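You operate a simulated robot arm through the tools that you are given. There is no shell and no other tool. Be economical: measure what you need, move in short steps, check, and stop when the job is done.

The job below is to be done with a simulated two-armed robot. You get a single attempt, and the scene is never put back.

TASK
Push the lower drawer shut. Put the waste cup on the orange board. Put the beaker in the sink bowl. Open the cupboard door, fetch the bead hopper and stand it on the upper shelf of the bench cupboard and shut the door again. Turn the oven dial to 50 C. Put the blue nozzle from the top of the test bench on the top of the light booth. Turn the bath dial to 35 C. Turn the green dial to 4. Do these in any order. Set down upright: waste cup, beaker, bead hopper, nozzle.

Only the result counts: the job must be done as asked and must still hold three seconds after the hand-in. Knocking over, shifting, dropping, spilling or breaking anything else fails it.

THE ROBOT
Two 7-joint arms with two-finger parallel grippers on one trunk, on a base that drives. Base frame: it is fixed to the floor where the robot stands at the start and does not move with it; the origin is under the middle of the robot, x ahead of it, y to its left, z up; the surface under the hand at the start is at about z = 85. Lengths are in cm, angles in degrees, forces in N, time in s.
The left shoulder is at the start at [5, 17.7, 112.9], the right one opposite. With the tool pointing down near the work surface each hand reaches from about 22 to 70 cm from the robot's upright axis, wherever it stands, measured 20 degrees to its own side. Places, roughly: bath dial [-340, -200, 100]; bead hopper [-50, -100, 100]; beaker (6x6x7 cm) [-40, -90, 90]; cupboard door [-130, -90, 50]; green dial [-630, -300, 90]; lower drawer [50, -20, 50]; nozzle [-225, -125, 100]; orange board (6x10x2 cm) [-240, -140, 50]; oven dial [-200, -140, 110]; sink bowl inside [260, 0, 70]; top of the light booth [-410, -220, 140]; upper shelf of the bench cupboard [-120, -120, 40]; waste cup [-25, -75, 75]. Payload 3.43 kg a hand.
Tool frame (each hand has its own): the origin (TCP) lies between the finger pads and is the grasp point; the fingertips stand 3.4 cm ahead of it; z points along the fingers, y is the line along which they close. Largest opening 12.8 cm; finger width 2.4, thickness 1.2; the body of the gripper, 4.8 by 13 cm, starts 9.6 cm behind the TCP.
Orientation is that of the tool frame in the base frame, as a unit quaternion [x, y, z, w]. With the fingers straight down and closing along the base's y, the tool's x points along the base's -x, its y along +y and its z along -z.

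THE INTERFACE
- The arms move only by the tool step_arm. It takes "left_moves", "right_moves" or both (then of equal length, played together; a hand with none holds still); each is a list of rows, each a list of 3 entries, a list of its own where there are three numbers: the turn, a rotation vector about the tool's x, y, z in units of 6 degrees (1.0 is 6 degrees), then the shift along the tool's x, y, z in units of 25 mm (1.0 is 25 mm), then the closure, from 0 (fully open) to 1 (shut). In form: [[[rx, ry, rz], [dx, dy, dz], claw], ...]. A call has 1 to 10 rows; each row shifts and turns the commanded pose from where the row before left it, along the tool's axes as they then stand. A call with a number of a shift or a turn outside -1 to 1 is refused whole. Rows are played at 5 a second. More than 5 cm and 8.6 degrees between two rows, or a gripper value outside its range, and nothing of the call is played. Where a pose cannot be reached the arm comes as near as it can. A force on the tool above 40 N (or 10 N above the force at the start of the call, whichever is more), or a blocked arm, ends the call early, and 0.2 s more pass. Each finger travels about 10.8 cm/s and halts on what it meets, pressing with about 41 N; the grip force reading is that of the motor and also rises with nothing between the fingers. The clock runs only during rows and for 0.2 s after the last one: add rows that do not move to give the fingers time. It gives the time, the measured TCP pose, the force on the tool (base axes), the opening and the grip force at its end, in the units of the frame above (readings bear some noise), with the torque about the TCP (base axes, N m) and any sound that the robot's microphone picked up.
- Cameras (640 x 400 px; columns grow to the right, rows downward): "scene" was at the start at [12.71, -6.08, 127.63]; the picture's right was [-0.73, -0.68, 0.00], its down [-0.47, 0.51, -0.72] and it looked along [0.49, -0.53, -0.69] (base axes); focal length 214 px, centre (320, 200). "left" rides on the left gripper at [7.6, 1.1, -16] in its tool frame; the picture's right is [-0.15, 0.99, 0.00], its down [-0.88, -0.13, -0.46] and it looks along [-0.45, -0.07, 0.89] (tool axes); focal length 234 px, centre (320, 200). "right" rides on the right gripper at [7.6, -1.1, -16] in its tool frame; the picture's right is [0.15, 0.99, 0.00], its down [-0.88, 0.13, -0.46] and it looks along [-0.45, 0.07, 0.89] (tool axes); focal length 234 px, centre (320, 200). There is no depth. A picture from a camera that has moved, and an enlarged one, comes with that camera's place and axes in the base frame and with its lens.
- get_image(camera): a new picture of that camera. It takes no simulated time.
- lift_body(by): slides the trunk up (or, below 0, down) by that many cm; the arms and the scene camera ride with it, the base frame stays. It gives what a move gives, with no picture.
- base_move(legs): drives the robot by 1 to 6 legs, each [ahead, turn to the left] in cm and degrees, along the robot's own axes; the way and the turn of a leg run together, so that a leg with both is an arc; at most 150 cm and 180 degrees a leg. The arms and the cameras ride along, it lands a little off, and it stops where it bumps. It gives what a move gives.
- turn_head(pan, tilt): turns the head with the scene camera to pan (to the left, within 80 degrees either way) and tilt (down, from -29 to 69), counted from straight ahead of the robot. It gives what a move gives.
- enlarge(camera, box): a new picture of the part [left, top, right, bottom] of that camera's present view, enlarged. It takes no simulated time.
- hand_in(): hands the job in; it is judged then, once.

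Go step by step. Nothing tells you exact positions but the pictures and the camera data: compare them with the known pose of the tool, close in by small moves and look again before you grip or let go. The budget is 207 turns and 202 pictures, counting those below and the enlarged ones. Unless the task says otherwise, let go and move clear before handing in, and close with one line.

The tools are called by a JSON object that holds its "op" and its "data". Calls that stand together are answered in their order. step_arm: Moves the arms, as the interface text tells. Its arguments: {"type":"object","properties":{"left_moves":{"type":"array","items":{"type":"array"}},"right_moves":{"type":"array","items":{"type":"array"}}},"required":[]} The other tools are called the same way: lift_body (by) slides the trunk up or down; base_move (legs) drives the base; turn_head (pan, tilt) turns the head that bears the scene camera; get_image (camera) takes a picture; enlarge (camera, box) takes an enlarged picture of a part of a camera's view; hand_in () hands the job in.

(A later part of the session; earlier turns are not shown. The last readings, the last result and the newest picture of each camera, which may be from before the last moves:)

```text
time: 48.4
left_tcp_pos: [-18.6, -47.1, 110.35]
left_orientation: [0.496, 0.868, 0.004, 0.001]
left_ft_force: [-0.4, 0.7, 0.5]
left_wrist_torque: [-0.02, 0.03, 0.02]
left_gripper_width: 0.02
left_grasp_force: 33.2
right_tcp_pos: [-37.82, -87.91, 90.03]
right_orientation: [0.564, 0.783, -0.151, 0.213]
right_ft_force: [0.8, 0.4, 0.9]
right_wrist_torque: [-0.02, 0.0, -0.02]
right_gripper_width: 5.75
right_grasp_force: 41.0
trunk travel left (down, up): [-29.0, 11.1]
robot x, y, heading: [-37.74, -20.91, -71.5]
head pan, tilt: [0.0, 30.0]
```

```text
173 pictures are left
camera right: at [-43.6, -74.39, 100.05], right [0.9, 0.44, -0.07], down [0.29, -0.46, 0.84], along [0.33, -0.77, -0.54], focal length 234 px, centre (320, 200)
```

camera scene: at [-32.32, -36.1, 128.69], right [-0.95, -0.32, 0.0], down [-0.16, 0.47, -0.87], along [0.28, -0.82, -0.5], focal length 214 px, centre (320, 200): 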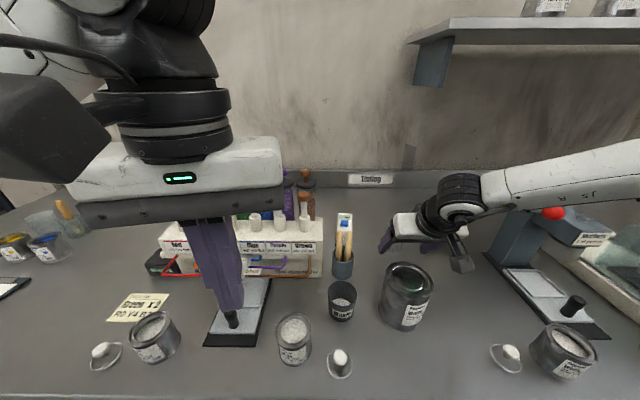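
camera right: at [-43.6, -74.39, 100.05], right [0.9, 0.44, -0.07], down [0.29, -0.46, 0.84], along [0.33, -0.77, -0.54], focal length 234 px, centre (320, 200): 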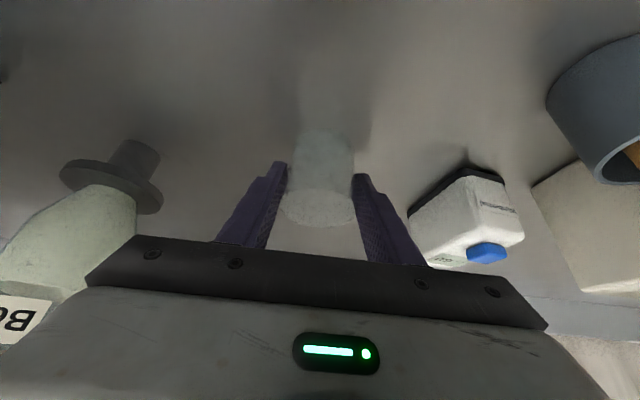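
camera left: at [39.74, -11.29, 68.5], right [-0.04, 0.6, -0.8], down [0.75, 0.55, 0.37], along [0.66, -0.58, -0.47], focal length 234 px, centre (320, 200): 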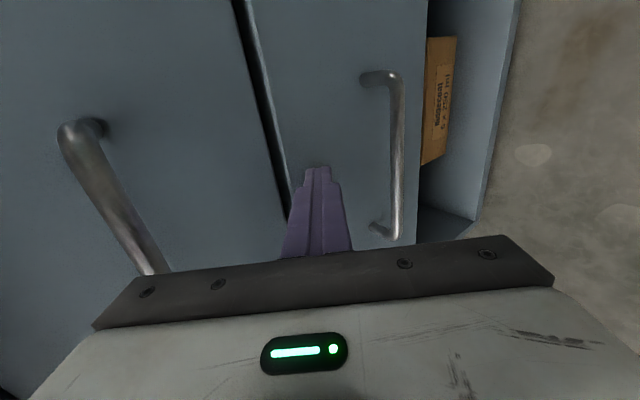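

The grip holds at 5.75 cm. I lift with the trunk, then retract back and up.

{"op": "lift_body", "data": {"by": 11}}

{"op": "step_arm", "data": {"right_moves": [[[0, 0, 0], [0.256, 0, -0.956], 0.8], [[0, 0, 0], [0.256, 0, -0.956], 0.8], [[0, 0, 0], [0.256, 0, -0.956], 0.8], [[0, 0, 0], [0.256, 0, -0.956], 0.8], [[0, 0, 0], [0.256, 0, -0.956], 0.8], [[0, 0, 0], [0.866, 0, -0.5], 0.8], [[0, 0, 0], [0.866, 0, -0.5], 0.8], [[0, 0, 0], [0.866, 0, -0.5], 0.8], [[0, 0, 0], [0.866, 0, -0.5], 0.8], [[0, 0, 0], [0.866, 0, -0.5], 0.8]]}}

{"op": "get_image", "data": {"camera": "scene"}}

{"op": "get_image", "data": {"camera": "right"}}

```text
time: 49.9
left_tcp_pos: [-18.67, -47.17, 121.29]
left_orientation: [0.495, 0.869, 0.004, 0.001]
left_ft_force: [-0.3, 0.2, 0.7]
left_wrist_torque: [0.0, 0.01, 0.0]
left_gripper_width: 0.0
left_grasp_force: 32.9
right_tcp_pos: [-37.87, -87.84, 101.24]
right_orientation: [0.564, 0.784, -0.151, 0.213]
right_ft_force: [-0.5, -0.2, 0.1]
right_wrist_torque: [-0.01, 0.05, 0.0]
right_gripper_width: 5.74
right_grasp_force: 40.5
trunk travel left (down, up): [-40.0, 0.1]
robot x, y, heading: [-37.18, -20.87, -71.6]
head pan, tilt: [0.0, 30.0]
```

```text
time: 52.0
left_tcp_pos: [-18.69, -47.04, 121.38]
left_orientation: [0.495, 0.869, 0.004, 0.0]
left_ft_force: [-0.6, -0.1, 0.5]
left_wrist_torque: [0.01, -0.02, -0.02]
left_gripper_width: 0.0
left_grasp_force: 33.4
right_tcp_pos: [-44.77, -67.63, 109.83]
right_orientation: [0.564, 0.784, -0.152, 0.213]
right_ft_force: [-0.6, 1.0, -0.8]
right_wrist_torque: [0.04, -0.03, 0.0]
right_gripper_width: 5.73
right_grasp_force: 41.3
trunk travel left (down, up): [-40.0, 0.1]
robot x, y, heading: [-37.5, -21.08, -71.5]
head pan, tilt: [0.0, 30.0]
```

```text
172 pictures are left
camera scene: at [-32.34, -36.07, 139.7], right [-0.95, -0.32, 0.0], down [-0.16, 0.47, -0.87], along [0.28, -0.82, -0.5], focal length 214 px, centre (320, 200)
```

scene: 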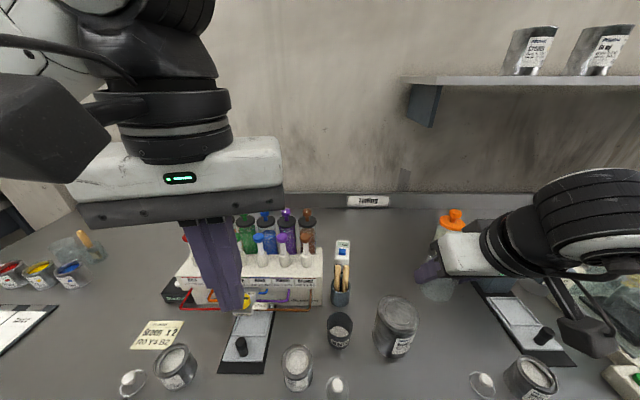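

```text
171 pictures are left
camera right: at [-50.55, -54.17, 119.73], right [0.9, 0.44, -0.07], down [0.29, -0.46, 0.84], along [0.33, -0.77, -0.54], focal length 234 px, centre (320, 200)
```

right: 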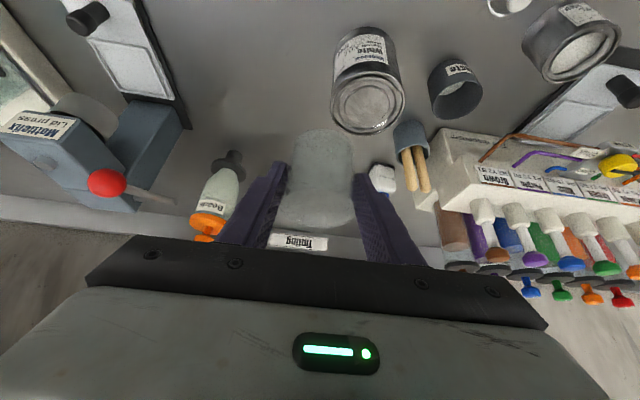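

The beaker is held. I back away from the bench, turn along the aisle and drive toward the sink, then look.

{"op": "base_move", "data": {"legs": [[-28, 0], [0, 90], [120, 0]]}}

{"op": "turn_head", "data": {"pan": -20, "tilt": 20}}

{"op": "get_image", "data": {"camera": "scene"}}

```text
time: 63.5
left_tcp_pos: [92.99, 64.71, 121.26]
left_orientation: [-0.273, 0.962, 0.003, -0.002]
left_ft_force: [0.0, -0.1, -0.1]
left_wrist_torque: [0.03, 0.03, 0.01]
left_gripper_width: 0.0
left_grasp_force: 32.8
right_tcp_pos: [113.97, 39.04, 109.97]
right_orientation: [-0.165, 0.951, 0.047, 0.257]
right_ft_force: [0.0, -1.2, -0.6]
right_wrist_torque: [0.0, -0.02, -0.01]
right_gripper_width: 5.67
right_grasp_force: 40.7
trunk travel left (down, up): [-40.0, 0.1]
robot x, y, heading: [67.1, 45.36, 19.7]
head pan, tilt: [0.0, 30.0]
```

```text
time: 64.3
left_tcp_pos: [92.94, 64.64, 121.31]
left_orientation: [-0.274, 0.962, 0.003, -0.003]
left_ft_force: [-0.1, 0.1, -0.4]
left_wrist_torque: [0.01, -0.01, 0.03]
left_gripper_width: 0.0
left_grasp_force: 33.5
right_tcp_pos: [114.03, 38.99, 109.89]
right_orientation: [-0.164, 0.951, 0.046, 0.257]
right_ft_force: [-0.5, 0.1, -0.6]
right_wrist_torque: [0.04, 0.03, 0.01]
right_gripper_width: 5.67
right_grasp_force: 41.0
trunk travel left (down, up): [-40.0, 0.1]
robot x, y, heading: [67.21, 45.16, 19.5]
head pan, tilt: [-20.0, 20.0]
```

```text
170 pictures are left
camera scene: at [83.07, 47.51, 141.29], right [0.0, -1.0, 0.0], down [-0.34, 0.0, -0.94], along [0.94, 0.0, -0.34], focal length 214 px, centre (320, 200)
```

scene: 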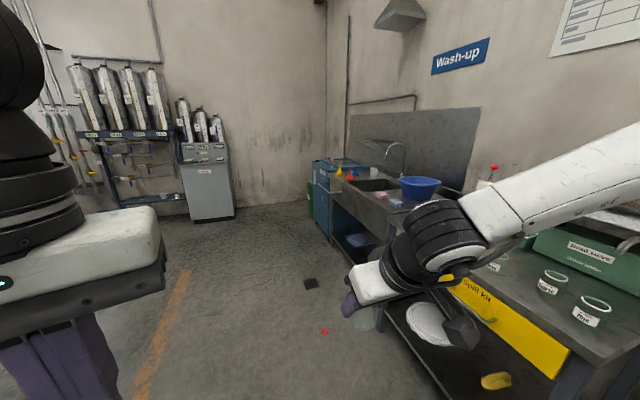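

The sink is near (278,0). I drive on so it ends up ahead and slightly right of me, turn to face it, and look.

{"op": "base_move", "data": {"legs": [[0, -1], [150, 0], [45, 0], [0, -90]]}}

{"op": "turn_head", "data": {"pan": -10, "tilt": 35}}

{"op": "get_image", "data": {"camera": "scene"}}

```text
time: 78.3
left_tcp_pos: [270.99, 82.86, 121.35]
left_orientation: [0.498, 0.867, 0.004, 0.001]
left_ft_force: [0.2, -0.2, -0.4]
left_wrist_torque: [0.02, -0.02, 0.02]
left_gripper_width: 0.0
left_grasp_force: 32.7
right_tcp_pos: [244.62, 62.58, 109.79]
right_orientation: [0.566, 0.782, -0.152, 0.212]
right_ft_force: [-1.0, -0.7, -1.1]
right_wrist_torque: [0.06, -0.02, 0.01]
right_gripper_width: 5.6
right_grasp_force: 41.0
trunk travel left (down, up): [-40.0, 0.1]
robot x, y, heading: [252.43, 109.34, -71.9]
head pan, tilt: [-20.0, 20.0]
```

```text
time: 79.1
left_tcp_pos: [270.96, 82.98, 121.31]
left_orientation: [0.498, 0.867, 0.004, 0.0]
left_ft_force: [0.5, 0.4, -0.1]
left_wrist_torque: [0.0, -0.03, -0.02]
left_gripper_width: 0.03
left_grasp_force: 32.9
right_tcp_pos: [244.63, 62.51, 109.9]
right_orientation: [0.566, 0.782, -0.152, 0.212]
right_ft_force: [-0.1, 1.4, -1.1]
right_wrist_torque: [0.0, -0.01, 0.0]
right_gripper_width: 5.62
right_grasp_force: 41.3
trunk travel left (down, up): [-40.0, 0.1]
robot x, y, heading: [252.39, 109.17, -71.9]
head pan, tilt: [-10.0, 35.0]
```

```text
169 pictures are left
camera scene: at [255.8, 93.86, 138.92], right [-0.99, -0.14, 0.0], down [-0.08, 0.57, -0.82], along [0.12, -0.81, -0.57], focal length 214 px, centre (320, 200)
```

scene: 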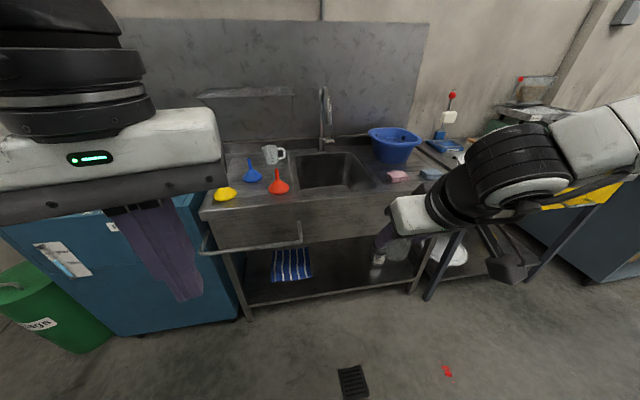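

The sink opening is about 40x43 cm centred near (265,-15). I'll put the beaker in its front part, near (261.5,-4.5), so I drive closer.

{"op": "base_move", "data": {"legs": [[0, -7.8], [49.4, 0], [0, 7.8]]}}

{"op": "turn_head", "data": {"pan": -15, "tilt": 45}}

{"op": "get_image", "data": {"camera": "scene"}}

{"op": "get_image", "data": {"camera": "right"}}

```text
time: 83.2
left_tcp_pos: [279.98, 34.5, 121.24]
left_orientation: [0.496, 0.868, 0.003, 0.0]
left_ft_force: [-0.1, 0.5, -0.7]
left_wrist_torque: [0.03, 0.05, -0.02]
left_gripper_width: 0.0
left_grasp_force: 32.8
right_tcp_pos: [253.94, 14.12, 109.87]
right_orientation: [0.566, 0.782, -0.151, 0.213]
right_ft_force: [-0.2, 0.4, -0.5]
right_wrist_torque: [0.01, 0.02, -0.03]
right_gripper_width: 5.63
right_grasp_force: 40.8
trunk travel left (down, up): [-40.0, 0.1]
robot x, y, heading: [261.54, 60.85, -71.9]
head pan, tilt: [-10.0, 35.0]
```

```text
time: 84.0
left_tcp_pos: [280.05, 34.56, 121.21]
left_orientation: [0.497, 0.868, 0.005, 0.001]
left_ft_force: [0.9, -1.0, 0.9]
left_wrist_torque: [-0.02, 0.03, -0.03]
left_gripper_width: 0.01
left_grasp_force: 32.6
right_tcp_pos: [253.78, 14.16, 109.93]
right_orientation: [0.565, 0.783, -0.152, 0.213]
right_ft_force: [-0.2, 0.6, 0.1]
right_wrist_torque: [-0.02, 0.0, 0.0]
right_gripper_width: 5.61
right_grasp_force: 40.7
trunk travel left (down, up): [-40.0, 0.1]
robot x, y, heading: [261.01, 60.76, -71.7]
head pan, tilt: [-15.0, 45.0]
```

```text
168 pictures are left
camera scene: at [264.02, 46.04, 137.43], right [-1.0, -0.06, 0.0], down [-0.04, 0.71, -0.71], along [0.04, -0.71, -0.71], focal length 214 px, centre (320, 200)
```

scene: 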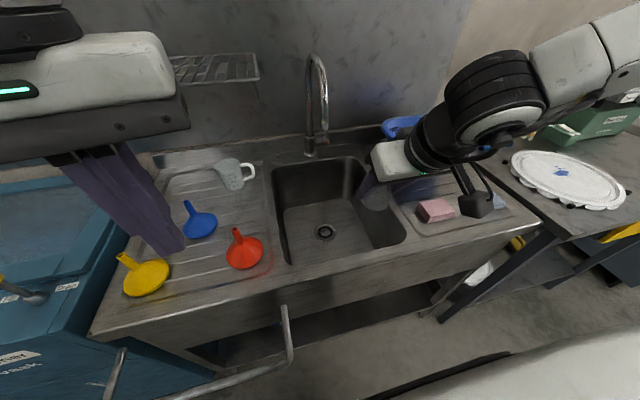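

```text
167 pictures are left
camera right: at [248.12, 27.53, 119.72], right [0.9, 0.43, -0.07], down [0.29, -0.46, 0.84], along [0.33, -0.77, -0.54], focal length 234 px, centre (320, 200)
```

right: 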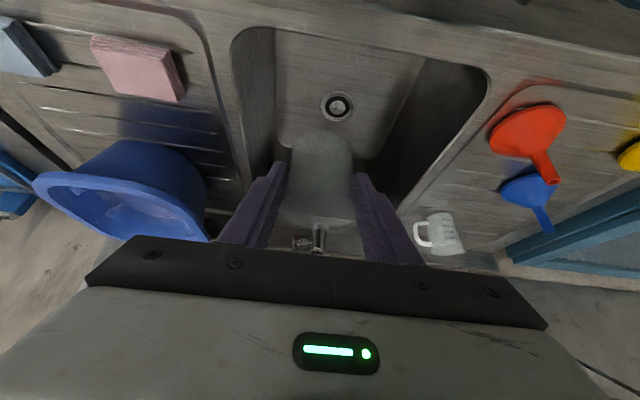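

The drain is near (264,-3), so I'll set the beaker beside it at about (256,-4). I lower the trunk, then carry it forward over the bowl.

{"op": "lift_body", "data": {"by": -12}}

{"op": "step_arm", "data": {"right_moves": [[[0, 0, 0], [-0.886, -0.206, 0.511], 0.8], [[0, 0, 0], [-0.886, -0.206, 0.511], 0.8], [[0, 0, 0], [-0.886, -0.206, 0.511], 0.8], [[0, 0, 0], [-0.886, -0.206, 0.511], 0.8], [[0, 0, 0], [-0.886, -0.206, 0.511], 0.8], [[0, 0, 0], [-0.886, -0.206, 0.511], 0.8], [[0, 0, 0], [-0.886, -0.206, 0.511], 0.8]]}}

{"op": "get_image", "data": {"camera": "scene"}}

{"op": "get_image", "data": {"camera": "right"}}

```text
time: 85.5
left_tcp_pos: [279.94, 34.51, 109.26]
left_orientation: [0.497, 0.868, 0.004, 0.0]
left_ft_force: [0.2, -0.2, 0.0]
left_wrist_torque: [0.0, 0.01, 0.03]
left_gripper_width: 0.01
left_grasp_force: 32.7
right_tcp_pos: [253.72, 13.95, 97.92]
right_orientation: [0.566, 0.782, -0.152, 0.212]
right_ft_force: [-0.1, 0.7, 0.4]
right_wrist_torque: [0.01, 0.03, 0.01]
right_gripper_width: 5.6
right_grasp_force: 40.9
trunk travel left (down, up): [-28.0, 12.1]
robot x, y, heading: [261.29, 61.02, -71.9]
head pan, tilt: [-15.0, 45.0]
```

```text
time: 87.0
left_tcp_pos: [280.04, 34.61, 109.32]
left_orientation: [0.497, 0.868, 0.003, 0.0]
left_ft_force: [-0.6, 0.4, -0.9]
left_wrist_torque: [0.0, -0.01, 0.0]
left_gripper_width: 0.02
left_grasp_force: 32.6
right_tcp_pos: [256.11, -3.97, 97.81]
right_orientation: [0.563, 0.783, -0.152, 0.214]
right_ft_force: [0.3, 0.0, 0.5]
right_wrist_torque: [0.0, -0.02, -0.02]
right_gripper_width: 5.62
right_grasp_force: 40.7
trunk travel left (down, up): [-28.0, 12.1]
robot x, y, heading: [261.56, 60.88, -71.7]
head pan, tilt: [-15.0, 45.0]
```

```text
166 pictures are left
camera scene: at [264.03, 46.0, 125.42], right [-1.0, -0.06, 0.0], down [-0.04, 0.71, -0.71], along [0.04, -0.71, -0.71], focal length 214 px, centre (320, 200)
```

scene: 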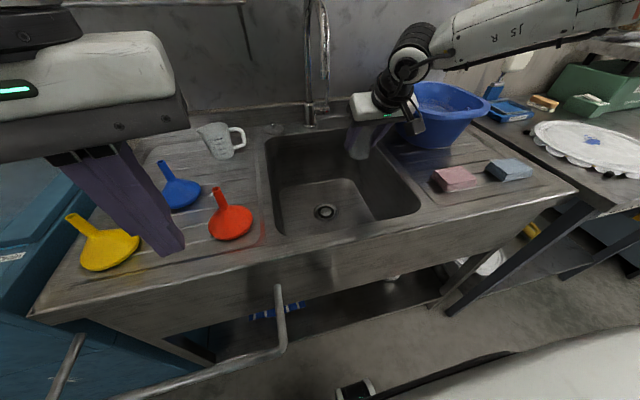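

```text
165 pictures are left
camera right: at [250.36, 9.46, 107.71], right [0.9, 0.43, -0.07], down [0.29, -0.46, 0.84], along [0.33, -0.77, -0.54], focal length 234 px, centre (320, 200)
```

right: 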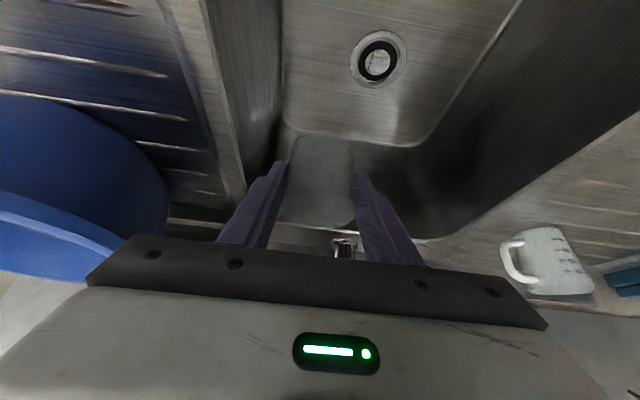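

The beaker is over the bowl floor beside the drain. I descend straight down.

{"op": "step_arm", "data": {"right_moves": [[[0, 0, 0], [0.5, 0, 0.866], 0.8], [[0, 0, 0], [0.5, 0, 0.866], 0.8], [[0, 0, 0], [0.5, 0, 0.866], 0.8], [[0, 0, 0], [0.5, 0, 0.866], 0.8], [[0, 0, 0], [0.5, 0, 0.866], 0.8], [[0, 0, 0], [0.5, 0, 0.866], 0.8], [[0, 0, 0], [0.5, 0, 0.866], 0.8]]}}

{"op": "get_image", "data": {"camera": "right"}}

{"op": "enlarge", "data": {"camera": "scene", "box": [240, 80, 460, 250]}}

```text
time: 88.7
left_tcp_pos: [280.06, 34.44, 109.31]
left_orientation: [0.498, 0.867, 0.004, 0.0]
left_ft_force: [0.6, 0.1, 0.8]
left_wrist_torque: [0.01, 0.01, -0.04]
left_gripper_width: 0.0
left_grasp_force: 33.0
right_tcp_pos: [256.04, -4.11, 80.52]
right_orientation: [0.565, 0.783, -0.152, 0.214]
right_ft_force: [-0.5, -0.1, -0.6]
right_wrist_torque: [-0.01, -0.02, 0.02]
right_gripper_width: 5.62
right_grasp_force: 41.3
trunk travel left (down, up): [-28.0, 12.1]
robot x, y, heading: [261.36, 60.99, -71.7]
head pan, tilt: [-15.0, 45.0]
```

```text
164 pictures are left
camera right: at [250.35, 9.37, 90.39], right [0.9, 0.43, -0.07], down [0.29, -0.46, 0.84], along [0.33, -0.77, -0.54], focal length 234 px, centre (320, 200)
```

right: 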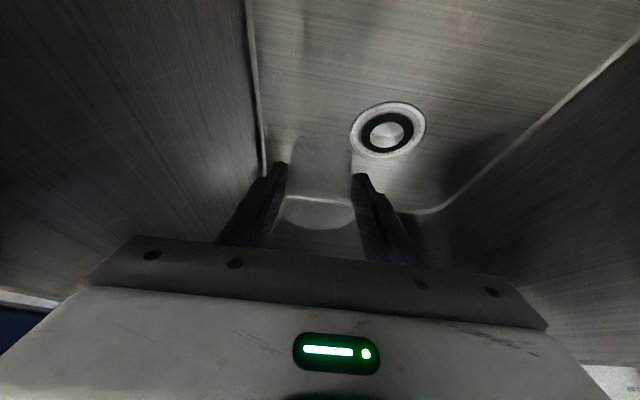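

```text
2.35 times, centred on (350, 165) of scene
camera zoom: at [264.02, 46.03, 125.43], right [-1.0, -0.06, 0.0], down [-0.04, 0.71, -0.71], along [0.04, -0.71, -0.71], focal length 505 px, centre (249, 282)
```

zoom: 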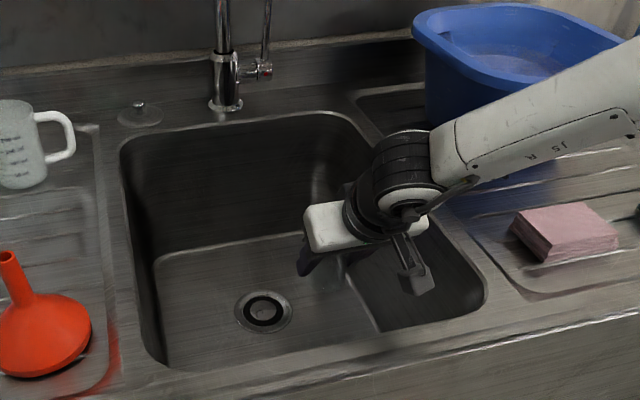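

The wrist camera would come close to the front rim, so I shift the hand about 3.5 cm deeper before the final drop.

{"op": "step_arm", "data": {"right_moves": [[[0, 0, 0], [-0.416, 0, 0.24], 0.8], [[0, 0, 0], [-0.416, 0, 0.24], 0.8], [[0, 0, 0], [-0.416, 0, 0.24], 0.8]]}}

{"op": "enlarge", "data": {"camera": "scene", "box": [240, 80, 460, 250]}}

```text
time: 89.5
left_tcp_pos: [280.07, 34.58, 109.27]
left_orientation: [0.496, 0.868, 0.004, 0.0]
left_ft_force: [0.2, -0.7, 0.5]
left_wrist_torque: [0.04, -0.02, 0.0]
left_gripper_width: 0.0
left_grasp_force: 32.9
right_tcp_pos: [255.79, -6.42, 82.01]
right_orientation: [0.564, 0.783, -0.151, 0.214]
right_ft_force: [0.5, -0.1, -0.4]
right_wrist_torque: [-0.04, -0.02, -0.02]
right_gripper_width: 5.6
right_grasp_force: 40.8
right hand out of reach, approached as far as the arm can: row 1, 2, 3
trunk travel left (down, up): [-28.0, 12.1]
robot x, y, heading: [260.54, 60.6, -71.7]
head pan, tilt: [-15.0, 45.0]
```

```text
2.35 times, centred on (350, 165) of scene
camera zoom: at [264.02, 46.04, 125.43], right [-1.0, -0.06, 0.0], down [-0.04, 0.71, -0.71], along [0.04, -0.71, -0.71], focal length 505 px, centre (249, 282)
```

zoom: 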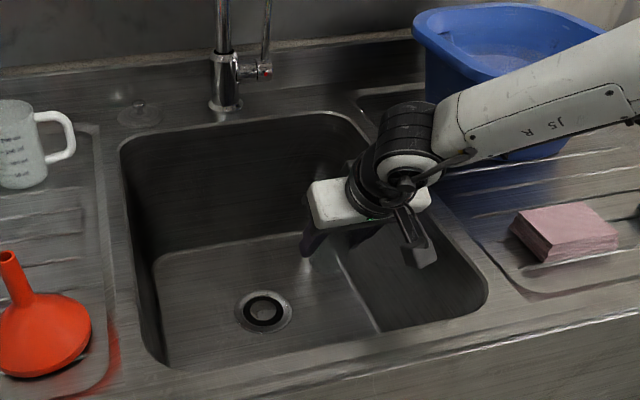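

That gave enough clearance. I lower the trunk 5 cm and creep down afterwards.

{"op": "lift_body", "data": {"by": -5}}

{"op": "get_image", "data": {"camera": "right"}}

{"op": "enlarge", "data": {"camera": "scene", "box": [240, 80, 460, 250]}}

```text
time: 90.4
left_tcp_pos: [280.04, 34.57, 104.29]
left_orientation: [0.496, 0.868, 0.004, 0.0]
left_ft_force: [-0.6, -0.2, 0.1]
left_wrist_torque: [0.01, -0.02, -0.01]
left_gripper_width: 0.0
left_grasp_force: 33.1
right_tcp_pos: [255.64, -6.5, 76.98]
right_orientation: [0.565, 0.783, -0.152, 0.214]
right_ft_force: [-0.4, -0.4, -0.4]
right_wrist_torque: [0.02, -0.02, -0.02]
right_gripper_width: 5.62
right_grasp_force: 41.3
trunk travel left (down, up): [-23.0, 17.1]
robot x, y, heading: [261.26, 60.79, -71.9]
head pan, tilt: [-15.0, 45.0]
```

```text
161 pictures are left
camera right: at [250.01, 7.05, 86.82], right [0.9, 0.43, -0.07], down [0.29, -0.46, 0.84], along [0.33, -0.77, -0.54], focal length 234 px, centre (320, 200)
```

right: 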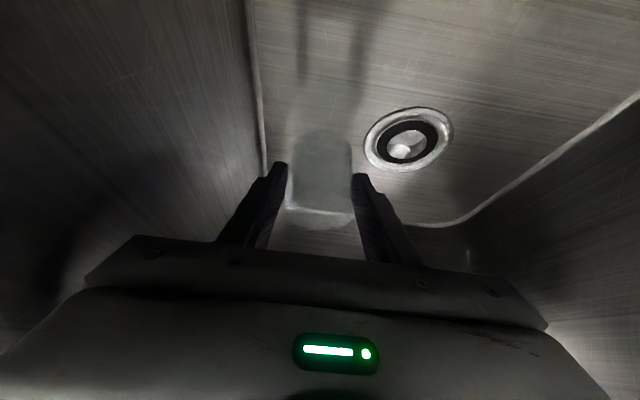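

```text
2.35 times, centred on (350, 165) of scene
camera zoom: at [264.02, 46.06, 120.43], right [-1.0, -0.06, 0.0], down [-0.04, 0.71, -0.71], along [0.04, -0.71, -0.71], focal length 505 px, centre (249, 282)
```

zoom: 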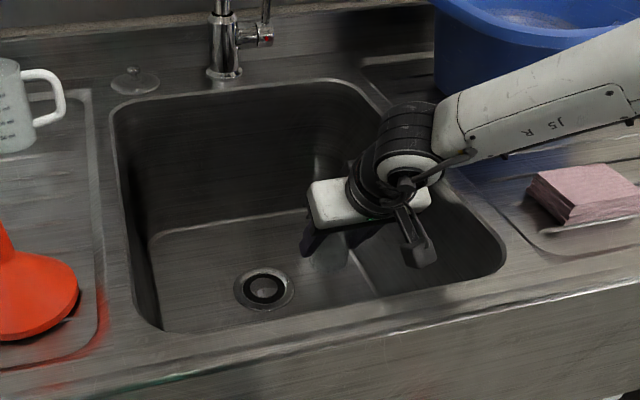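

I creep down in 0.5 cm steps, watching the force.

{"op": "step_arm", "data": {"right_moves": [[[0, 0, 0], [0.1, 0, 0.173], 0.8], [[0, 0, 0], [0.1, 0, 0.173], 0.8], [[0, 0, 0], [0.1, 0, 0.173], 0.8], [[0, 0, 0], [0.1, 0, 0.173], 0.8]]}}

{"op": "get_image", "data": {"camera": "right"}}

```text
time: 91.4
left_tcp_pos: [280.03, 34.48, 104.25]
left_orientation: [0.497, 0.868, 0.003, 0.0]
left_ft_force: [-0.7, 0.1, -0.1]
left_wrist_torque: [-0.04, -0.02, 0.04]
left_gripper_width: 0.0
left_grasp_force: 33.0
right_tcp_pos: [255.15, -5.9, 75.82]
right_orientation: [0.564, 0.783, -0.151, 0.214]
right_ft_force: [-0.6, 0.0, -0.3]
right_wrist_torque: [0.01, 0.0, -0.01]
right_gripper_width: 5.59
right_grasp_force: 41.1
right hand out of reach, approached as far as the arm can: row 1, 3, 4
trunk travel left (down, up): [-23.0, 17.1]
robot x, y, heading: [261.07, 60.63, -71.8]
head pan, tilt: [-15.0, 45.0]
```

```text
159 pictures are left
camera right: at [249.29, 7.65, 85.56], right [0.9, 0.43, -0.07], down [0.29, -0.46, 0.84], along [0.33, -0.77, -0.54], focal length 234 px, centre (320, 200)
```

right: 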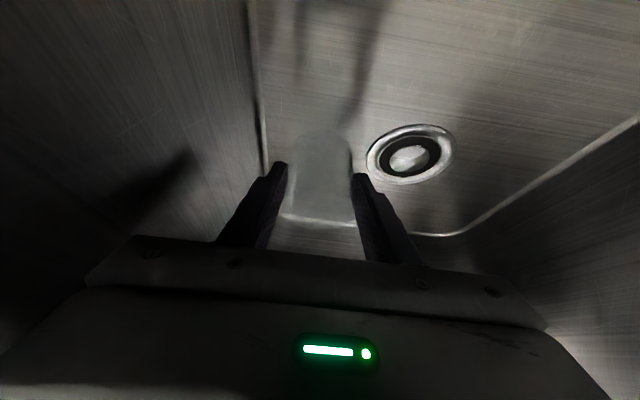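

The arm is at its reach limit, so I descend with the trunk in small steps.

{"op": "lift_body", "data": {"by": -0.8}}

{"op": "lift_body", "data": {"by": -0.5}}

{"op": "get_image", "data": {"camera": "right"}}

```text
time: 91.9
left_tcp_pos: [280.01, 34.4, 103.47]
left_orientation: [0.497, 0.868, 0.004, 0.001]
left_ft_force: [-1.0, 0.9, -0.7]
left_wrist_torque: [-0.04, -0.01, -0.04]
left_gripper_width: 0.0
left_grasp_force: 33.2
right_tcp_pos: [255.09, -5.86, 75.0]
right_orientation: [0.564, 0.783, -0.152, 0.214]
right_ft_force: [-1.1, -0.3, 0.3]
right_wrist_torque: [-0.01, 0.01, -0.01]
right_gripper_width: 5.61
right_grasp_force: 41.1
trunk travel left (down, up): [-22.2, 17.9]
robot x, y, heading: [261.09, 60.66, -71.8]
head pan, tilt: [-15.0, 45.0]
```

```text
time: 92.5
left_tcp_pos: [280.1, 34.62, 103.0]
left_orientation: [0.497, 0.868, 0.004, 0.0]
left_ft_force: [-0.2, 0.0, -0.1]
left_wrist_torque: [0.02, 0.0, 0.0]
left_gripper_width: 0.0
left_grasp_force: 33.1
right_tcp_pos: [255.11, -5.79, 74.52]
right_orientation: [0.565, 0.782, -0.151, 0.215]
right_ft_force: [0.2, 0.6, -0.8]
right_wrist_torque: [0.0, -0.03, 0.03]
right_gripper_width: 5.59
right_grasp_force: 41.0
trunk travel left (down, up): [-21.7, 18.4]
robot x, y, heading: [261.27, 60.83, -71.6]
head pan, tilt: [-15.0, 45.0]
```

```text
158 pictures are left
camera right: at [249.28, 7.64, 84.27], right [0.9, 0.43, -0.07], down [0.29, -0.46, 0.84], along [0.33, -0.77, -0.54], focal length 234 px, centre (320, 200)
```

right: 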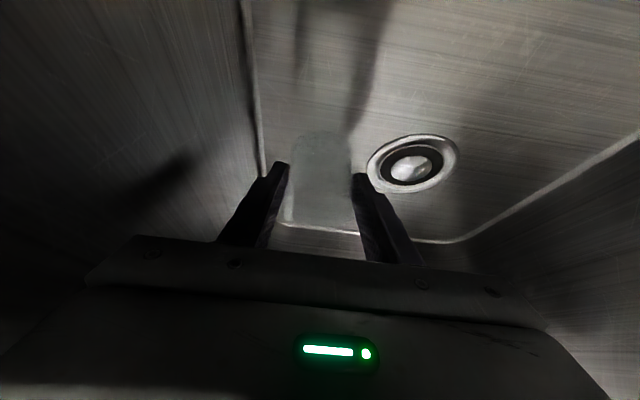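

Floor is near z≈68; I continue down.

{"op": "lift_body", "data": {"by": -0.6}}

{"op": "lift_body", "data": {"by": -0.4}}

{"op": "lift_body", "data": {"by": -0.4}}

{"op": "get_image", "data": {"camera": "right"}}

```text
time: 93.0
left_tcp_pos: [280.01, 34.5, 102.37]
left_orientation: [0.497, 0.868, 0.004, 0.001]
left_ft_force: [1.5, 0.6, 0.1]
left_wrist_torque: [0.0, -0.01, -0.01]
left_gripper_width: 0.01
left_grasp_force: 32.8
right_tcp_pos: [255.05, -5.77, 73.76]
right_orientation: [0.565, 0.783, -0.151, 0.214]
right_ft_force: [0.7, -0.1, -0.8]
right_wrist_torque: [0.03, 0.01, 0.03]
right_gripper_width: 5.64
right_grasp_force: 40.9
trunk travel left (down, up): [-21.1, 19.0]
robot x, y, heading: [261.09, 60.63, -71.5]
head pan, tilt: [-15.0, 45.0]
```

```text
time: 93.6
left_tcp_pos: [280.08, 34.55, 101.98]
left_orientation: [0.497, 0.868, 0.004, 0.0]
left_ft_force: [0.8, -0.5, -0.2]
left_wrist_torque: [-0.01, -0.02, 0.01]
left_gripper_width: 0.01
left_grasp_force: 33.2
right_tcp_pos: [255.01, -5.74, 73.43]
right_orientation: [0.565, 0.782, -0.151, 0.214]
right_ft_force: [-0.1, 0.0, -0.1]
right_wrist_torque: [0.03, -0.01, 0.01]
right_gripper_width: 5.6
right_grasp_force: 40.9
trunk travel left (down, up): [-20.7, 19.4]
robot x, y, heading: [261.43, 60.65, -71.6]
head pan, tilt: [-15.0, 45.0]
```

```text
time: 94.1
left_tcp_pos: [280.03, 34.56, 101.54]
left_orientation: [0.497, 0.868, 0.003, 0.0]
left_ft_force: [0.2, -0.8, 0.3]
left_wrist_torque: [0.01, 0.01, 0.02]
left_gripper_width: 0.0
left_grasp_force: 33.0
right_tcp_pos: [254.98, -5.82, 72.95]
right_orientation: [0.564, 0.783, -0.151, 0.215]
right_ft_force: [0.3, 0.4, 0.0]
right_wrist_torque: [0.03, 0.03, 0.0]
right_gripper_width: 5.62
right_grasp_force: 41.2
trunk travel left (down, up): [-20.3, 19.8]
robot x, y, heading: [260.95, 60.83, -71.5]
head pan, tilt: [-15.0, 45.0]
```

```text
157 pictures are left
camera right: at [249.28, 7.64, 82.87], right [0.9, 0.43, -0.07], down [0.29, -0.46, 0.84], along [0.33, -0.77, -0.54], focal length 234 px, centre (320, 200)
```

right: 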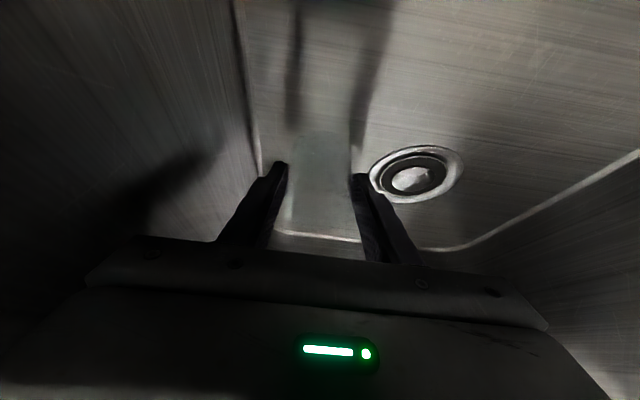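

Nearly there; more small steps.

{"op": "lift_body", "data": {"by": -0.4}}

{"op": "lift_body", "data": {"by": -0.3}}

{"op": "lift_body", "data": {"by": -0.3}}

{"op": "get_image", "data": {"camera": "right"}}

```text
time: 94.6
left_tcp_pos: [280.1, 34.56, 101.32]
left_orientation: [0.496, 0.868, 0.003, 0.001]
left_ft_force: [-0.3, 0.0, -0.6]
left_wrist_torque: [-0.03, -0.01, 0.01]
left_gripper_width: 0.0
left_grasp_force: 32.5
right_tcp_pos: [255.13, -5.91, 72.78]
right_orientation: [0.564, 0.782, -0.153, 0.215]
right_ft_force: [-2.2, 1.5, 9.5]
right_wrist_torque: [0.11, -0.14, 0.01]
right_gripper_width: 5.59
right_grasp_force: 40.6
trunk travel left (down, up): [-19.9, 20.2]
robot x, y, heading: [261.0, 61.13, -71.3]
head pan, tilt: [-15.0, 45.0]
```

```text
time: 95.1
left_tcp_pos: [279.98, 34.77, 101.07]
left_orientation: [0.497, 0.868, 0.003, 0.0]
left_ft_force: [0.0, 0.0, -0.1]
left_wrist_torque: [-0.02, -0.02, -0.03]
left_gripper_width: 0.01
left_grasp_force: 32.6
right_tcp_pos: [255.07, -5.97, 72.92]
right_orientation: [0.564, 0.781, -0.154, 0.218]
right_ft_force: [-4.6, 2.2, 23.7]
right_wrist_torque: [0.24, -0.08, 0.05]
right_gripper_width: 5.6
right_grasp_force: 40.9
trunk travel left (down, up): [-19.6, 20.5]
robot x, y, heading: [260.9, 60.98, -71.5]
head pan, tilt: [-15.0, 45.0]
```

```text
time: 95.7
left_tcp_pos: [280.0, 34.63, 100.71]
left_orientation: [0.497, 0.868, 0.002, 0.001]
left_ft_force: [0.3, 0.3, -0.3]
left_wrist_torque: [-0.01, 0.0, 0.02]
left_gripper_width: 0.01
left_grasp_force: 32.8
right_tcp_pos: [255.08, -5.89, 72.65]
right_orientation: [0.563, 0.782, -0.154, 0.218]
right_ft_force: [-5.7, -1.7, 30.1]
right_wrist_torque: [-0.18, -0.05, 0.0]
right_gripper_width: 5.63
right_grasp_force: 40.9
trunk travel left (down, up): [-19.3, 20.8]
robot x, y, heading: [261.17, 60.58, -71.5]
head pan, tilt: [-15.0, 45.0]
```

```text
156 pictures are left
camera right: at [249.31, 7.62, 82.31], right [0.9, 0.43, -0.07], down [0.28, -0.45, 0.84], along [0.33, -0.78, -0.53], focal length 234 px, centre (320, 200)
```

right: 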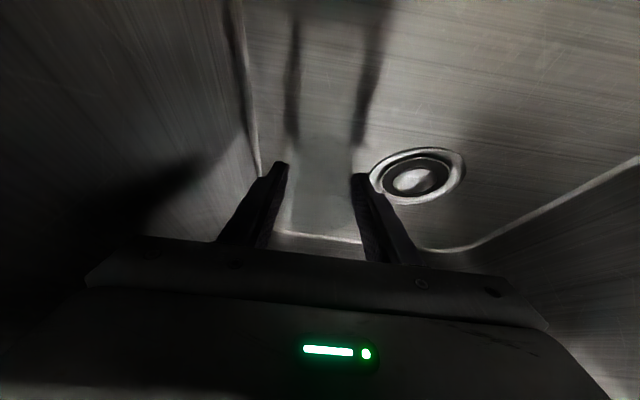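

It rests on the bowl floor. I take the pressure off and open the fingers partly.

{"op": "lift_body", "data": {"by": 0.7}}

{"op": "step_arm", "data": {"right_moves": [[[0, 0, 0], [0, 0, 0], 0.54], [[0, 0, 0], [0, 0, 0], 0.5], [[0, 0, 0], [0, 0, 0], 0.42], [[0, 0, 0], [0, 0, 0], 0.32], [[0, 0, 0], [0, 0, 0], 0.32]]}}

{"op": "get_image", "data": {"camera": "right"}}

```text
time: 96.2
left_tcp_pos: [280.05, 34.67, 101.28]
left_orientation: [0.497, 0.868, 0.004, 0.001]
left_ft_force: [-0.1, -0.5, -0.5]
left_wrist_torque: [0.04, -0.01, 0.02]
left_gripper_width: 0.0
left_grasp_force: 33.1
right_tcp_pos: [255.16, -5.71, 72.73]
right_orientation: [0.564, 0.783, -0.151, 0.214]
right_ft_force: [1.3, 0.5, 9.7]
right_wrist_torque: [-0.29, -0.24, 0.03]
right_gripper_width: 5.6
right_grasp_force: 41.1
trunk travel left (down, up): [-20.0, 20.1]
robot x, y, heading: [261.46, 61.07, -71.2]
head pan, tilt: [-15.0, 45.0]
```

```text
time: 97.4
left_tcp_pos: [279.97, 34.45, 101.4]
left_orientation: [0.496, 0.868, 0.004, 0.0]
left_ft_force: [0.0, 1.2, -0.1]
left_wrist_torque: [0.05, 0.02, 0.01]
left_gripper_width: 0.01
left_grasp_force: 32.8
right_tcp_pos: [255.11, -5.94, 72.78]
right_orientation: [0.565, 0.783, -0.151, 0.214]
right_ft_force: [0.1, -0.4, -0.9]
right_wrist_torque: [0.02, 0.01, 0.01]
right_gripper_width: 8.71
right_grasp_force: 0.2
trunk travel left (down, up): [-20.0, 20.1]
robot x, y, heading: [261.37, 60.8, -71.8]
head pan, tilt: [-15.0, 45.0]
```

```text
155 pictures are left
camera right: at [249.28, 7.64, 82.57], right [0.9, 0.43, -0.07], down [0.29, -0.46, 0.84], along [0.33, -0.77, -0.54], focal length 234 px, centre (320, 200)
```

right: 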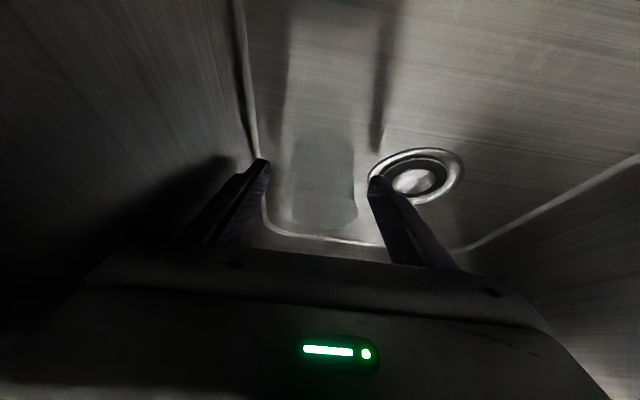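

The beaker stands free. I raise the trunk straight up and check.

{"op": "lift_body", "data": {"by": 20}}

{"op": "get_image", "data": {"camera": "right"}}

{"op": "enlarge", "data": {"camera": "scene", "box": [220, 100, 460, 290]}}

```text
time: 99.6
left_tcp_pos: [280.06, 34.51, 121.2]
left_orientation: [0.497, 0.868, 0.004, 0.001]
left_ft_force: [0.6, 0.5, -1.0]
left_wrist_torque: [0.03, 0.02, 0.03]
left_gripper_width: 0.0
left_grasp_force: 33.2
right_tcp_pos: [254.95, -5.89, 92.87]
right_orientation: [0.565, 0.782, -0.152, 0.214]
right_ft_force: [0.8, 0.6, 0.0]
right_wrist_torque: [0.0, 0.02, 0.01]
right_gripper_width: 8.69
right_grasp_force: 0.0
trunk travel left (down, up): [-40.0, 0.1]
robot x, y, heading: [261.1, 60.82, -71.7]
head pan, tilt: [-15.0, 45.0]
```

```text
154 pictures are left
camera right: at [249.28, 7.63, 102.56], right [0.9, 0.43, -0.07], down [0.29, -0.46, 0.84], along [0.33, -0.77, -0.54], focal length 234 px, centre (320, 200)
```

right: 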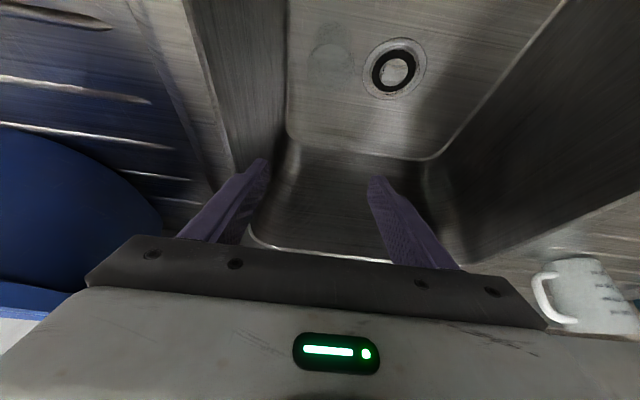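

```text
2.11 times, centred on (340, 195) of scene
camera zoom: at [264.03, 46.03, 137.42], right [-1.0, -0.06, 0.0], down [-0.04, 0.71, -0.71], along [0.04, -0.71, -0.71], focal length 452 px, centre (278, 210)
```

zoom: 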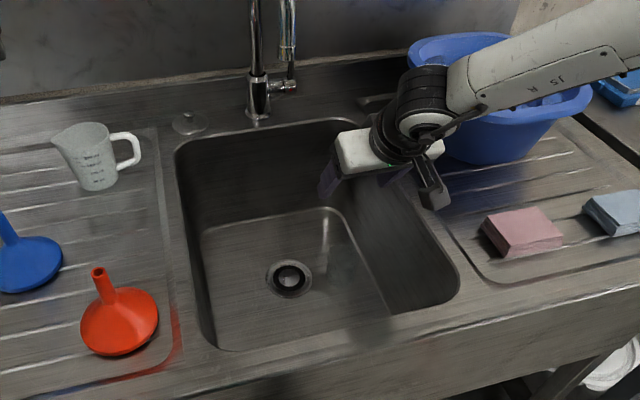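

The beaker stands upright in the sink, seen from above by the right camera. I retract the right arm, straighten it, and drive back toward the cupboard.

{"op": "step_arm", "data": {"right_moves": [[[0, 0, 0], [0.256, 0, -0.956], 0.3], [[0, 0, 0], [0.256, 0, -0.956], 0.3], [[0, 0, 0], [0.256, 0, -0.956], 0.3], [[0, 0, 0], [0.256, 0, -0.956], 0.3], [[0, 0, 0], [0.866, 0, -0.5], 0.3], [[0, 0, 0], [0.866, 0, -0.5], 0.3], [[0, 0, 0], [0.866, 0, -0.5], 0.3], [[0, 0, 0], [0.866, 0, -0.5], 0.3], [[0, 0, 0], [0.866, 0, -0.5], 0.3], [[0, 0, 0], [0.866, 0, -0.5], 0.3]]}}

{"op": "step_arm", "data": {"right_moves": [[[0, 1, 0], [0, 0, -0.5], 0], [[0, 1, 0], [0, 0, -0.5], 0], [[0, 1, 0], [0, 0, -0.5], 0], [[0, 1, 0], [0, 0, -0.5], 0], [[0, 1, 0], [0, 0, -0.5], 0]]}}

{"op": "base_move", "data": {"legs": [[-48, 0], [0, -90], [150, 0], [150, 0]]}}

{"op": "turn_head", "data": {"pan": 20, "tilt": 25}}

{"op": "get_image", "data": {"camera": "scene"}}

```text
time: 101.8
left_tcp_pos: [279.95, 34.67, 121.33]
left_orientation: [0.497, 0.868, 0.004, -0.001]
left_ft_force: [0.1, 0.4, -0.3]
left_wrist_torque: [-0.01, -0.02, 0.0]
left_gripper_width: 0.01
left_grasp_force: 33.0
right_tcp_pos: [247.95, 15.06, 99.59]
right_orientation: [0.564, 0.783, -0.151, 0.214]
right_ft_force: [0.7, -0.5, 0.1]
right_wrist_torque: [-0.02, -0.03, -0.03]
right_gripper_width: 8.97
right_grasp_force: 0.0
trunk travel left (down, up): [-40.0, 0.1]
robot x, y, heading: [261.27, 60.68, -71.9]
head pan, tilt: [-15.0, 45.0]
```

```text
time: 103.0
left_tcp_pos: [280.06, 34.52, 121.27]
left_orientation: [0.497, 0.868, 0.004, 0.001]
left_ft_force: [0.1, 0.7, 0.7]
left_wrist_torque: [-0.03, -0.02, -0.02]
left_gripper_width: 0.0
left_grasp_force: 33.3
right_tcp_pos: [247.56, 16.92, 105.43]
right_orientation: [0.585, 0.811, 0.0, 0.004]
right_ft_force: [0.6, 0.8, 0.0]
right_wrist_torque: [-0.01, -0.01, 0.01]
right_gripper_width: 12.81
right_grasp_force: 0.0
trunk travel left (down, up): [-40.0, 0.1]
robot x, y, heading: [261.09, 60.7, -71.7]
head pan, tilt: [-15.0, 45.0]
```

```text
time: 123.6
left_tcp_pos: [-56.47, -22.44, 121.31]
left_orientation: [0.956, 0.294, 0.003, 0.003]
left_ft_force: [0.6, -0.7, 0.3]
left_wrist_torque: [-0.01, -0.02, 0.01]
left_gripper_width: 0.01
left_grasp_force: 32.6
right_tcp_pos: [-76.13, 8.72, 105.42]
right_orientation: [0.981, 0.193, -0.003, 0.003]
right_ft_force: [0.0, 0.3, 0.1]
right_wrist_torque: [-0.03, 0.01, 0.03]
right_gripper_width: 12.82
right_grasp_force: 0.0
trunk travel left (down, up): [-40.0, 0.1]
robot x, y, heading: [-31.14, -2.01, -157.6]
head pan, tilt: [-15.0, 45.0]
```

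```text
time: 124.6
left_tcp_pos: [-56.48, -22.57, 121.26]
left_orientation: [0.955, 0.295, 0.003, 0.003]
left_ft_force: [0.3, 0.4, -0.5]
left_wrist_torque: [-0.02, -0.06, -0.01]
left_gripper_width: 0.0
left_grasp_force: 33.2
right_tcp_pos: [-76.21, 8.8, 105.46]
right_orientation: [0.981, 0.193, -0.003, 0.004]
right_ft_force: [-0.7, 0.1, -0.2]
right_wrist_torque: [0.0, 0.02, 0.01]
right_gripper_width: 12.81
right_grasp_force: 0.0
trunk travel left (down, up): [-40.0, 0.1]
robot x, y, heading: [-31.22, -1.93, -157.5]
head pan, tilt: [20.0, 25.0]
```

```text
152 pictures are left
camera scene: at [-44.61, -10.89, 140.48], right [-0.67, 0.74, 0.0], down [0.31, 0.28, -0.91], along [-0.67, -0.61, -0.42], focal length 214 px, centre (320, 200)
```

scene: 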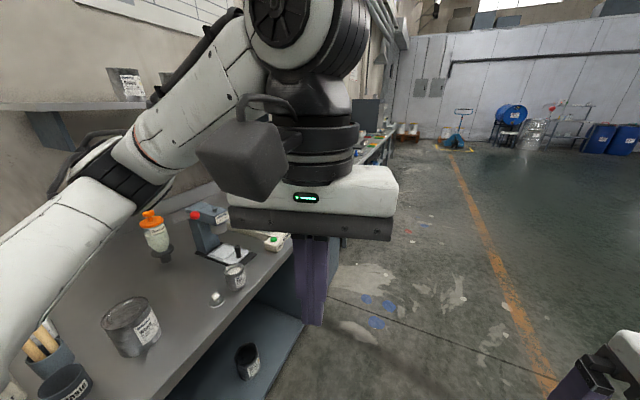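

I've drifted toward the bench a bit. I correct course and turn to face the cupboard section.

{"op": "base_move", "data": {"legs": [[0, -12.9], [112, 0], [0, 98.8]]}}

{"op": "turn_head", "data": {"pan": 0, "tilt": 40}}

{"op": "get_image", "data": {"camera": "scene"}}

```text
time: 135.3
left_tcp_pos: [-123.16, -46.81, 121.38]
left_orientation: [0.489, 0.873, 0.004, 0.001]
left_ft_force: [0.7, -0.7, -0.4]
left_wrist_torque: [-0.02, 0.03, 0.0]
left_gripper_width: 0.01
left_grasp_force: 32.5
right_tcp_pos: [-155.33, -65.14, 105.43]
right_orientation: [0.576, 0.817, 0.0, 0.004]
right_ft_force: [-0.1, 0.0, 0.9]
right_wrist_torque: [0.01, -0.02, 0.01]
right_gripper_width: 12.8
right_grasp_force: 0.0
trunk travel left (down, up): [-40.0, 0.1]
robot x, y, heading: [-142.5, -20.95, -70.9]
head pan, tilt: [20.0, 25.0]
```

```text
time: 136.2
left_tcp_pos: [-123.0, -46.86, 121.31]
left_orientation: [0.488, 0.873, 0.003, 0.0]
left_ft_force: [0.4, -1.0, -0.2]
left_wrist_torque: [0.0, 0.0, 0.01]
left_gripper_width: 0.0
left_grasp_force: 33.2
right_tcp_pos: [-155.37, -65.17, 105.53]
right_orientation: [0.577, 0.817, 0.0, 0.006]
right_ft_force: [0.2, 0.7, -0.8]
right_wrist_torque: [0.01, -0.01, 0.0]
right_gripper_width: 12.81
right_grasp_force: 0.0
trunk travel left (down, up): [-40.0, 0.1]
robot x, y, heading: [-142.32, -20.74, -70.6]
head pan, tilt: [0.0, 40.0]
```

```text
151 pictures are left
camera scene: at [-137.17, -35.52, 138.16], right [-0.94, -0.34, 0.0], down [-0.22, 0.61, -0.77], along [0.26, -0.72, -0.64], focal length 214 px, centre (320, 200)
```

scene: 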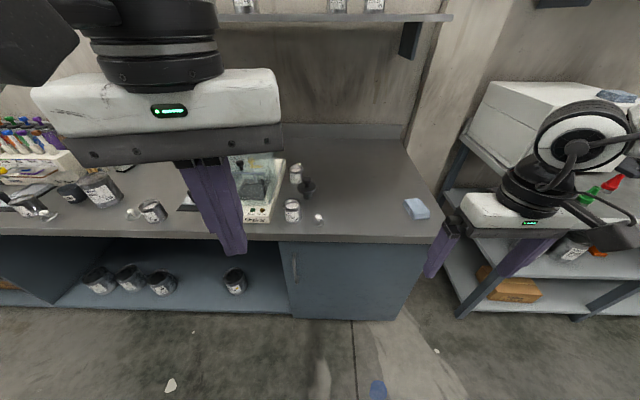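

The cupboard door has a vertical handle on its left edge near (-113,-75,68) and hinges on the right, swinging about 43 cm. I'll stand back, slightly left of it, and lower the trunk.

{"op": "base_move", "data": {"legs": [[0, -66], [-40.5, 0], [0, 65.2]]}}

{"op": "lift_body", "data": {"by": -32}}

{"op": "turn_head", "data": {"pan": -5, "tilt": 25}}

{"op": "get_image", "data": {"camera": "scene"}}

```text
time: 144.4
left_tcp_pos: [-94.16, -18.99, 121.34]
left_orientation: [0.49, 0.872, 0.003, 0.0]
left_ft_force: [-0.8, 0.4, 0.4]
left_wrist_torque: [0.0, 0.01, 0.01]
left_gripper_width: 0.0
left_grasp_force: 33.4
right_tcp_pos: [-126.39, -37.07, 105.46]
right_orientation: [0.578, 0.816, 0.001, 0.004]
right_ft_force: [0.2, 0.3, 0.9]
right_wrist_torque: [0.01, -0.01, -0.01]
right_gripper_width: 12.81
right_grasp_force: 0.1
trunk travel left (down, up): [-40.0, 0.1]
robot x, y, heading: [-113.34, 6.77, -70.3]
head pan, tilt: [0.0, 40.0]
```

```text
time: 147.6
left_tcp_pos: [-94.22, -18.96, 89.22]
left_orientation: [0.49, 0.871, 0.004, 0.0]
left_ft_force: [-0.4, 0.0, 0.0]
left_wrist_torque: [-0.03, 0.02, -0.01]
left_gripper_width: 0.01
left_grasp_force: 33.1
right_tcp_pos: [-126.43, -37.03, 73.51]
right_orientation: [0.578, 0.816, 0.0, 0.005]
right_ft_force: [0.4, 0.4, -0.4]
right_wrist_torque: [0.01, 0.01, 0.02]
right_gripper_width: 12.8
right_grasp_force: 0.0
trunk travel left (down, up): [-8.0, 32.1]
robot x, y, heading: [-113.26, 7.09, -70.6]
head pan, tilt: [0.0, 40.0]
```

```text
time: 148.4
left_tcp_pos: [-94.15, -18.99, 89.23]
left_orientation: [0.49, 0.872, 0.004, 0.001]
left_ft_force: [0.1, 0.0, 0.5]
left_wrist_torque: [0.02, 0.02, -0.03]
left_gripper_width: 0.0
left_grasp_force: 33.0
right_tcp_pos: [-126.46, -37.12, 73.41]
right_orientation: [0.578, 0.816, 0.0, 0.004]
right_ft_force: [0.6, 0.8, 0.6]
right_wrist_torque: [-0.03, 0.04, -0.02]
right_gripper_width: 12.81
right_grasp_force: 0.1
trunk travel left (down, up): [-8.0, 32.1]
robot x, y, heading: [-113.22, 6.89, -70.7]
head pan, tilt: [-5.0, 25.0]
```

```text
150 pictures are left
camera scene: at [-108.7, -8.53, 108.48], right [-0.97, -0.25, 0.0], down [-0.11, 0.41, -0.91], along [0.22, -0.88, -0.42], focal length 214 px, centre (320, 200)
```

scene: 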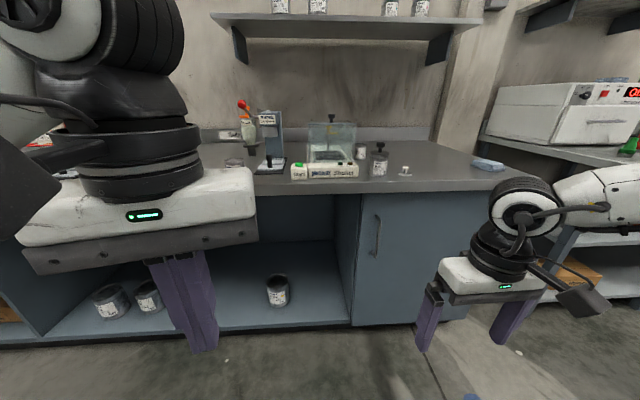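

The handle is at about (-113,-75,67). I shift the base 17 cm right so the right arm faces the handle.

{"op": "base_move", "data": {"legs": [[0, -90.9], [17, 0], [0, 90]]}}

{"op": "get_image", "data": {"camera": "scene"}}

```text
time: 157.6
left_tcp_pos: [-110.34, -24.24, 89.21]
left_orientation: [0.489, 0.872, 0.003, 0.0]
left_ft_force: [-0.1, 0.0, 1.0]
left_wrist_torque: [0.03, 0.0, -0.04]
left_gripper_width: 0.02
left_grasp_force: 33.2
right_tcp_pos: [-142.54, -42.46, 73.43]
right_orientation: [0.578, 0.816, 0.0, 0.004]
right_ft_force: [0.4, 0.0, 0.3]
right_wrist_torque: [0.02, 0.0, 0.0]
right_gripper_width: 12.8
right_grasp_force: 0.0
trunk travel left (down, up): [-8.0, 32.1]
robot x, y, heading: [-129.31, 1.79, -70.8]
head pan, tilt: [-5.0, 25.0]
```

```text
149 pictures are left
camera scene: at [-124.84, -13.76, 108.49], right [-0.97, -0.25, 0.0], down [-0.1, 0.41, -0.91], along [0.23, -0.88, -0.42], focal length 214 px, centre (320, 200)
```

scene: 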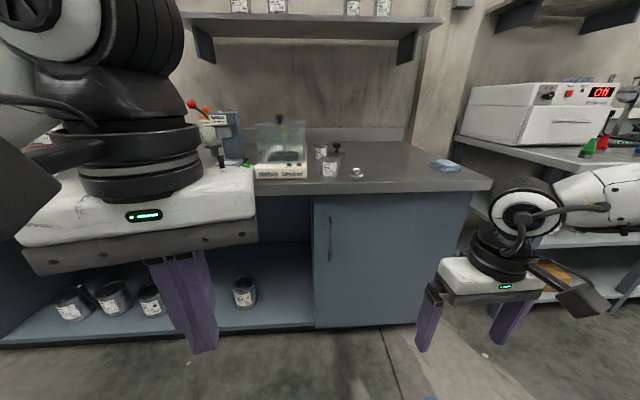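

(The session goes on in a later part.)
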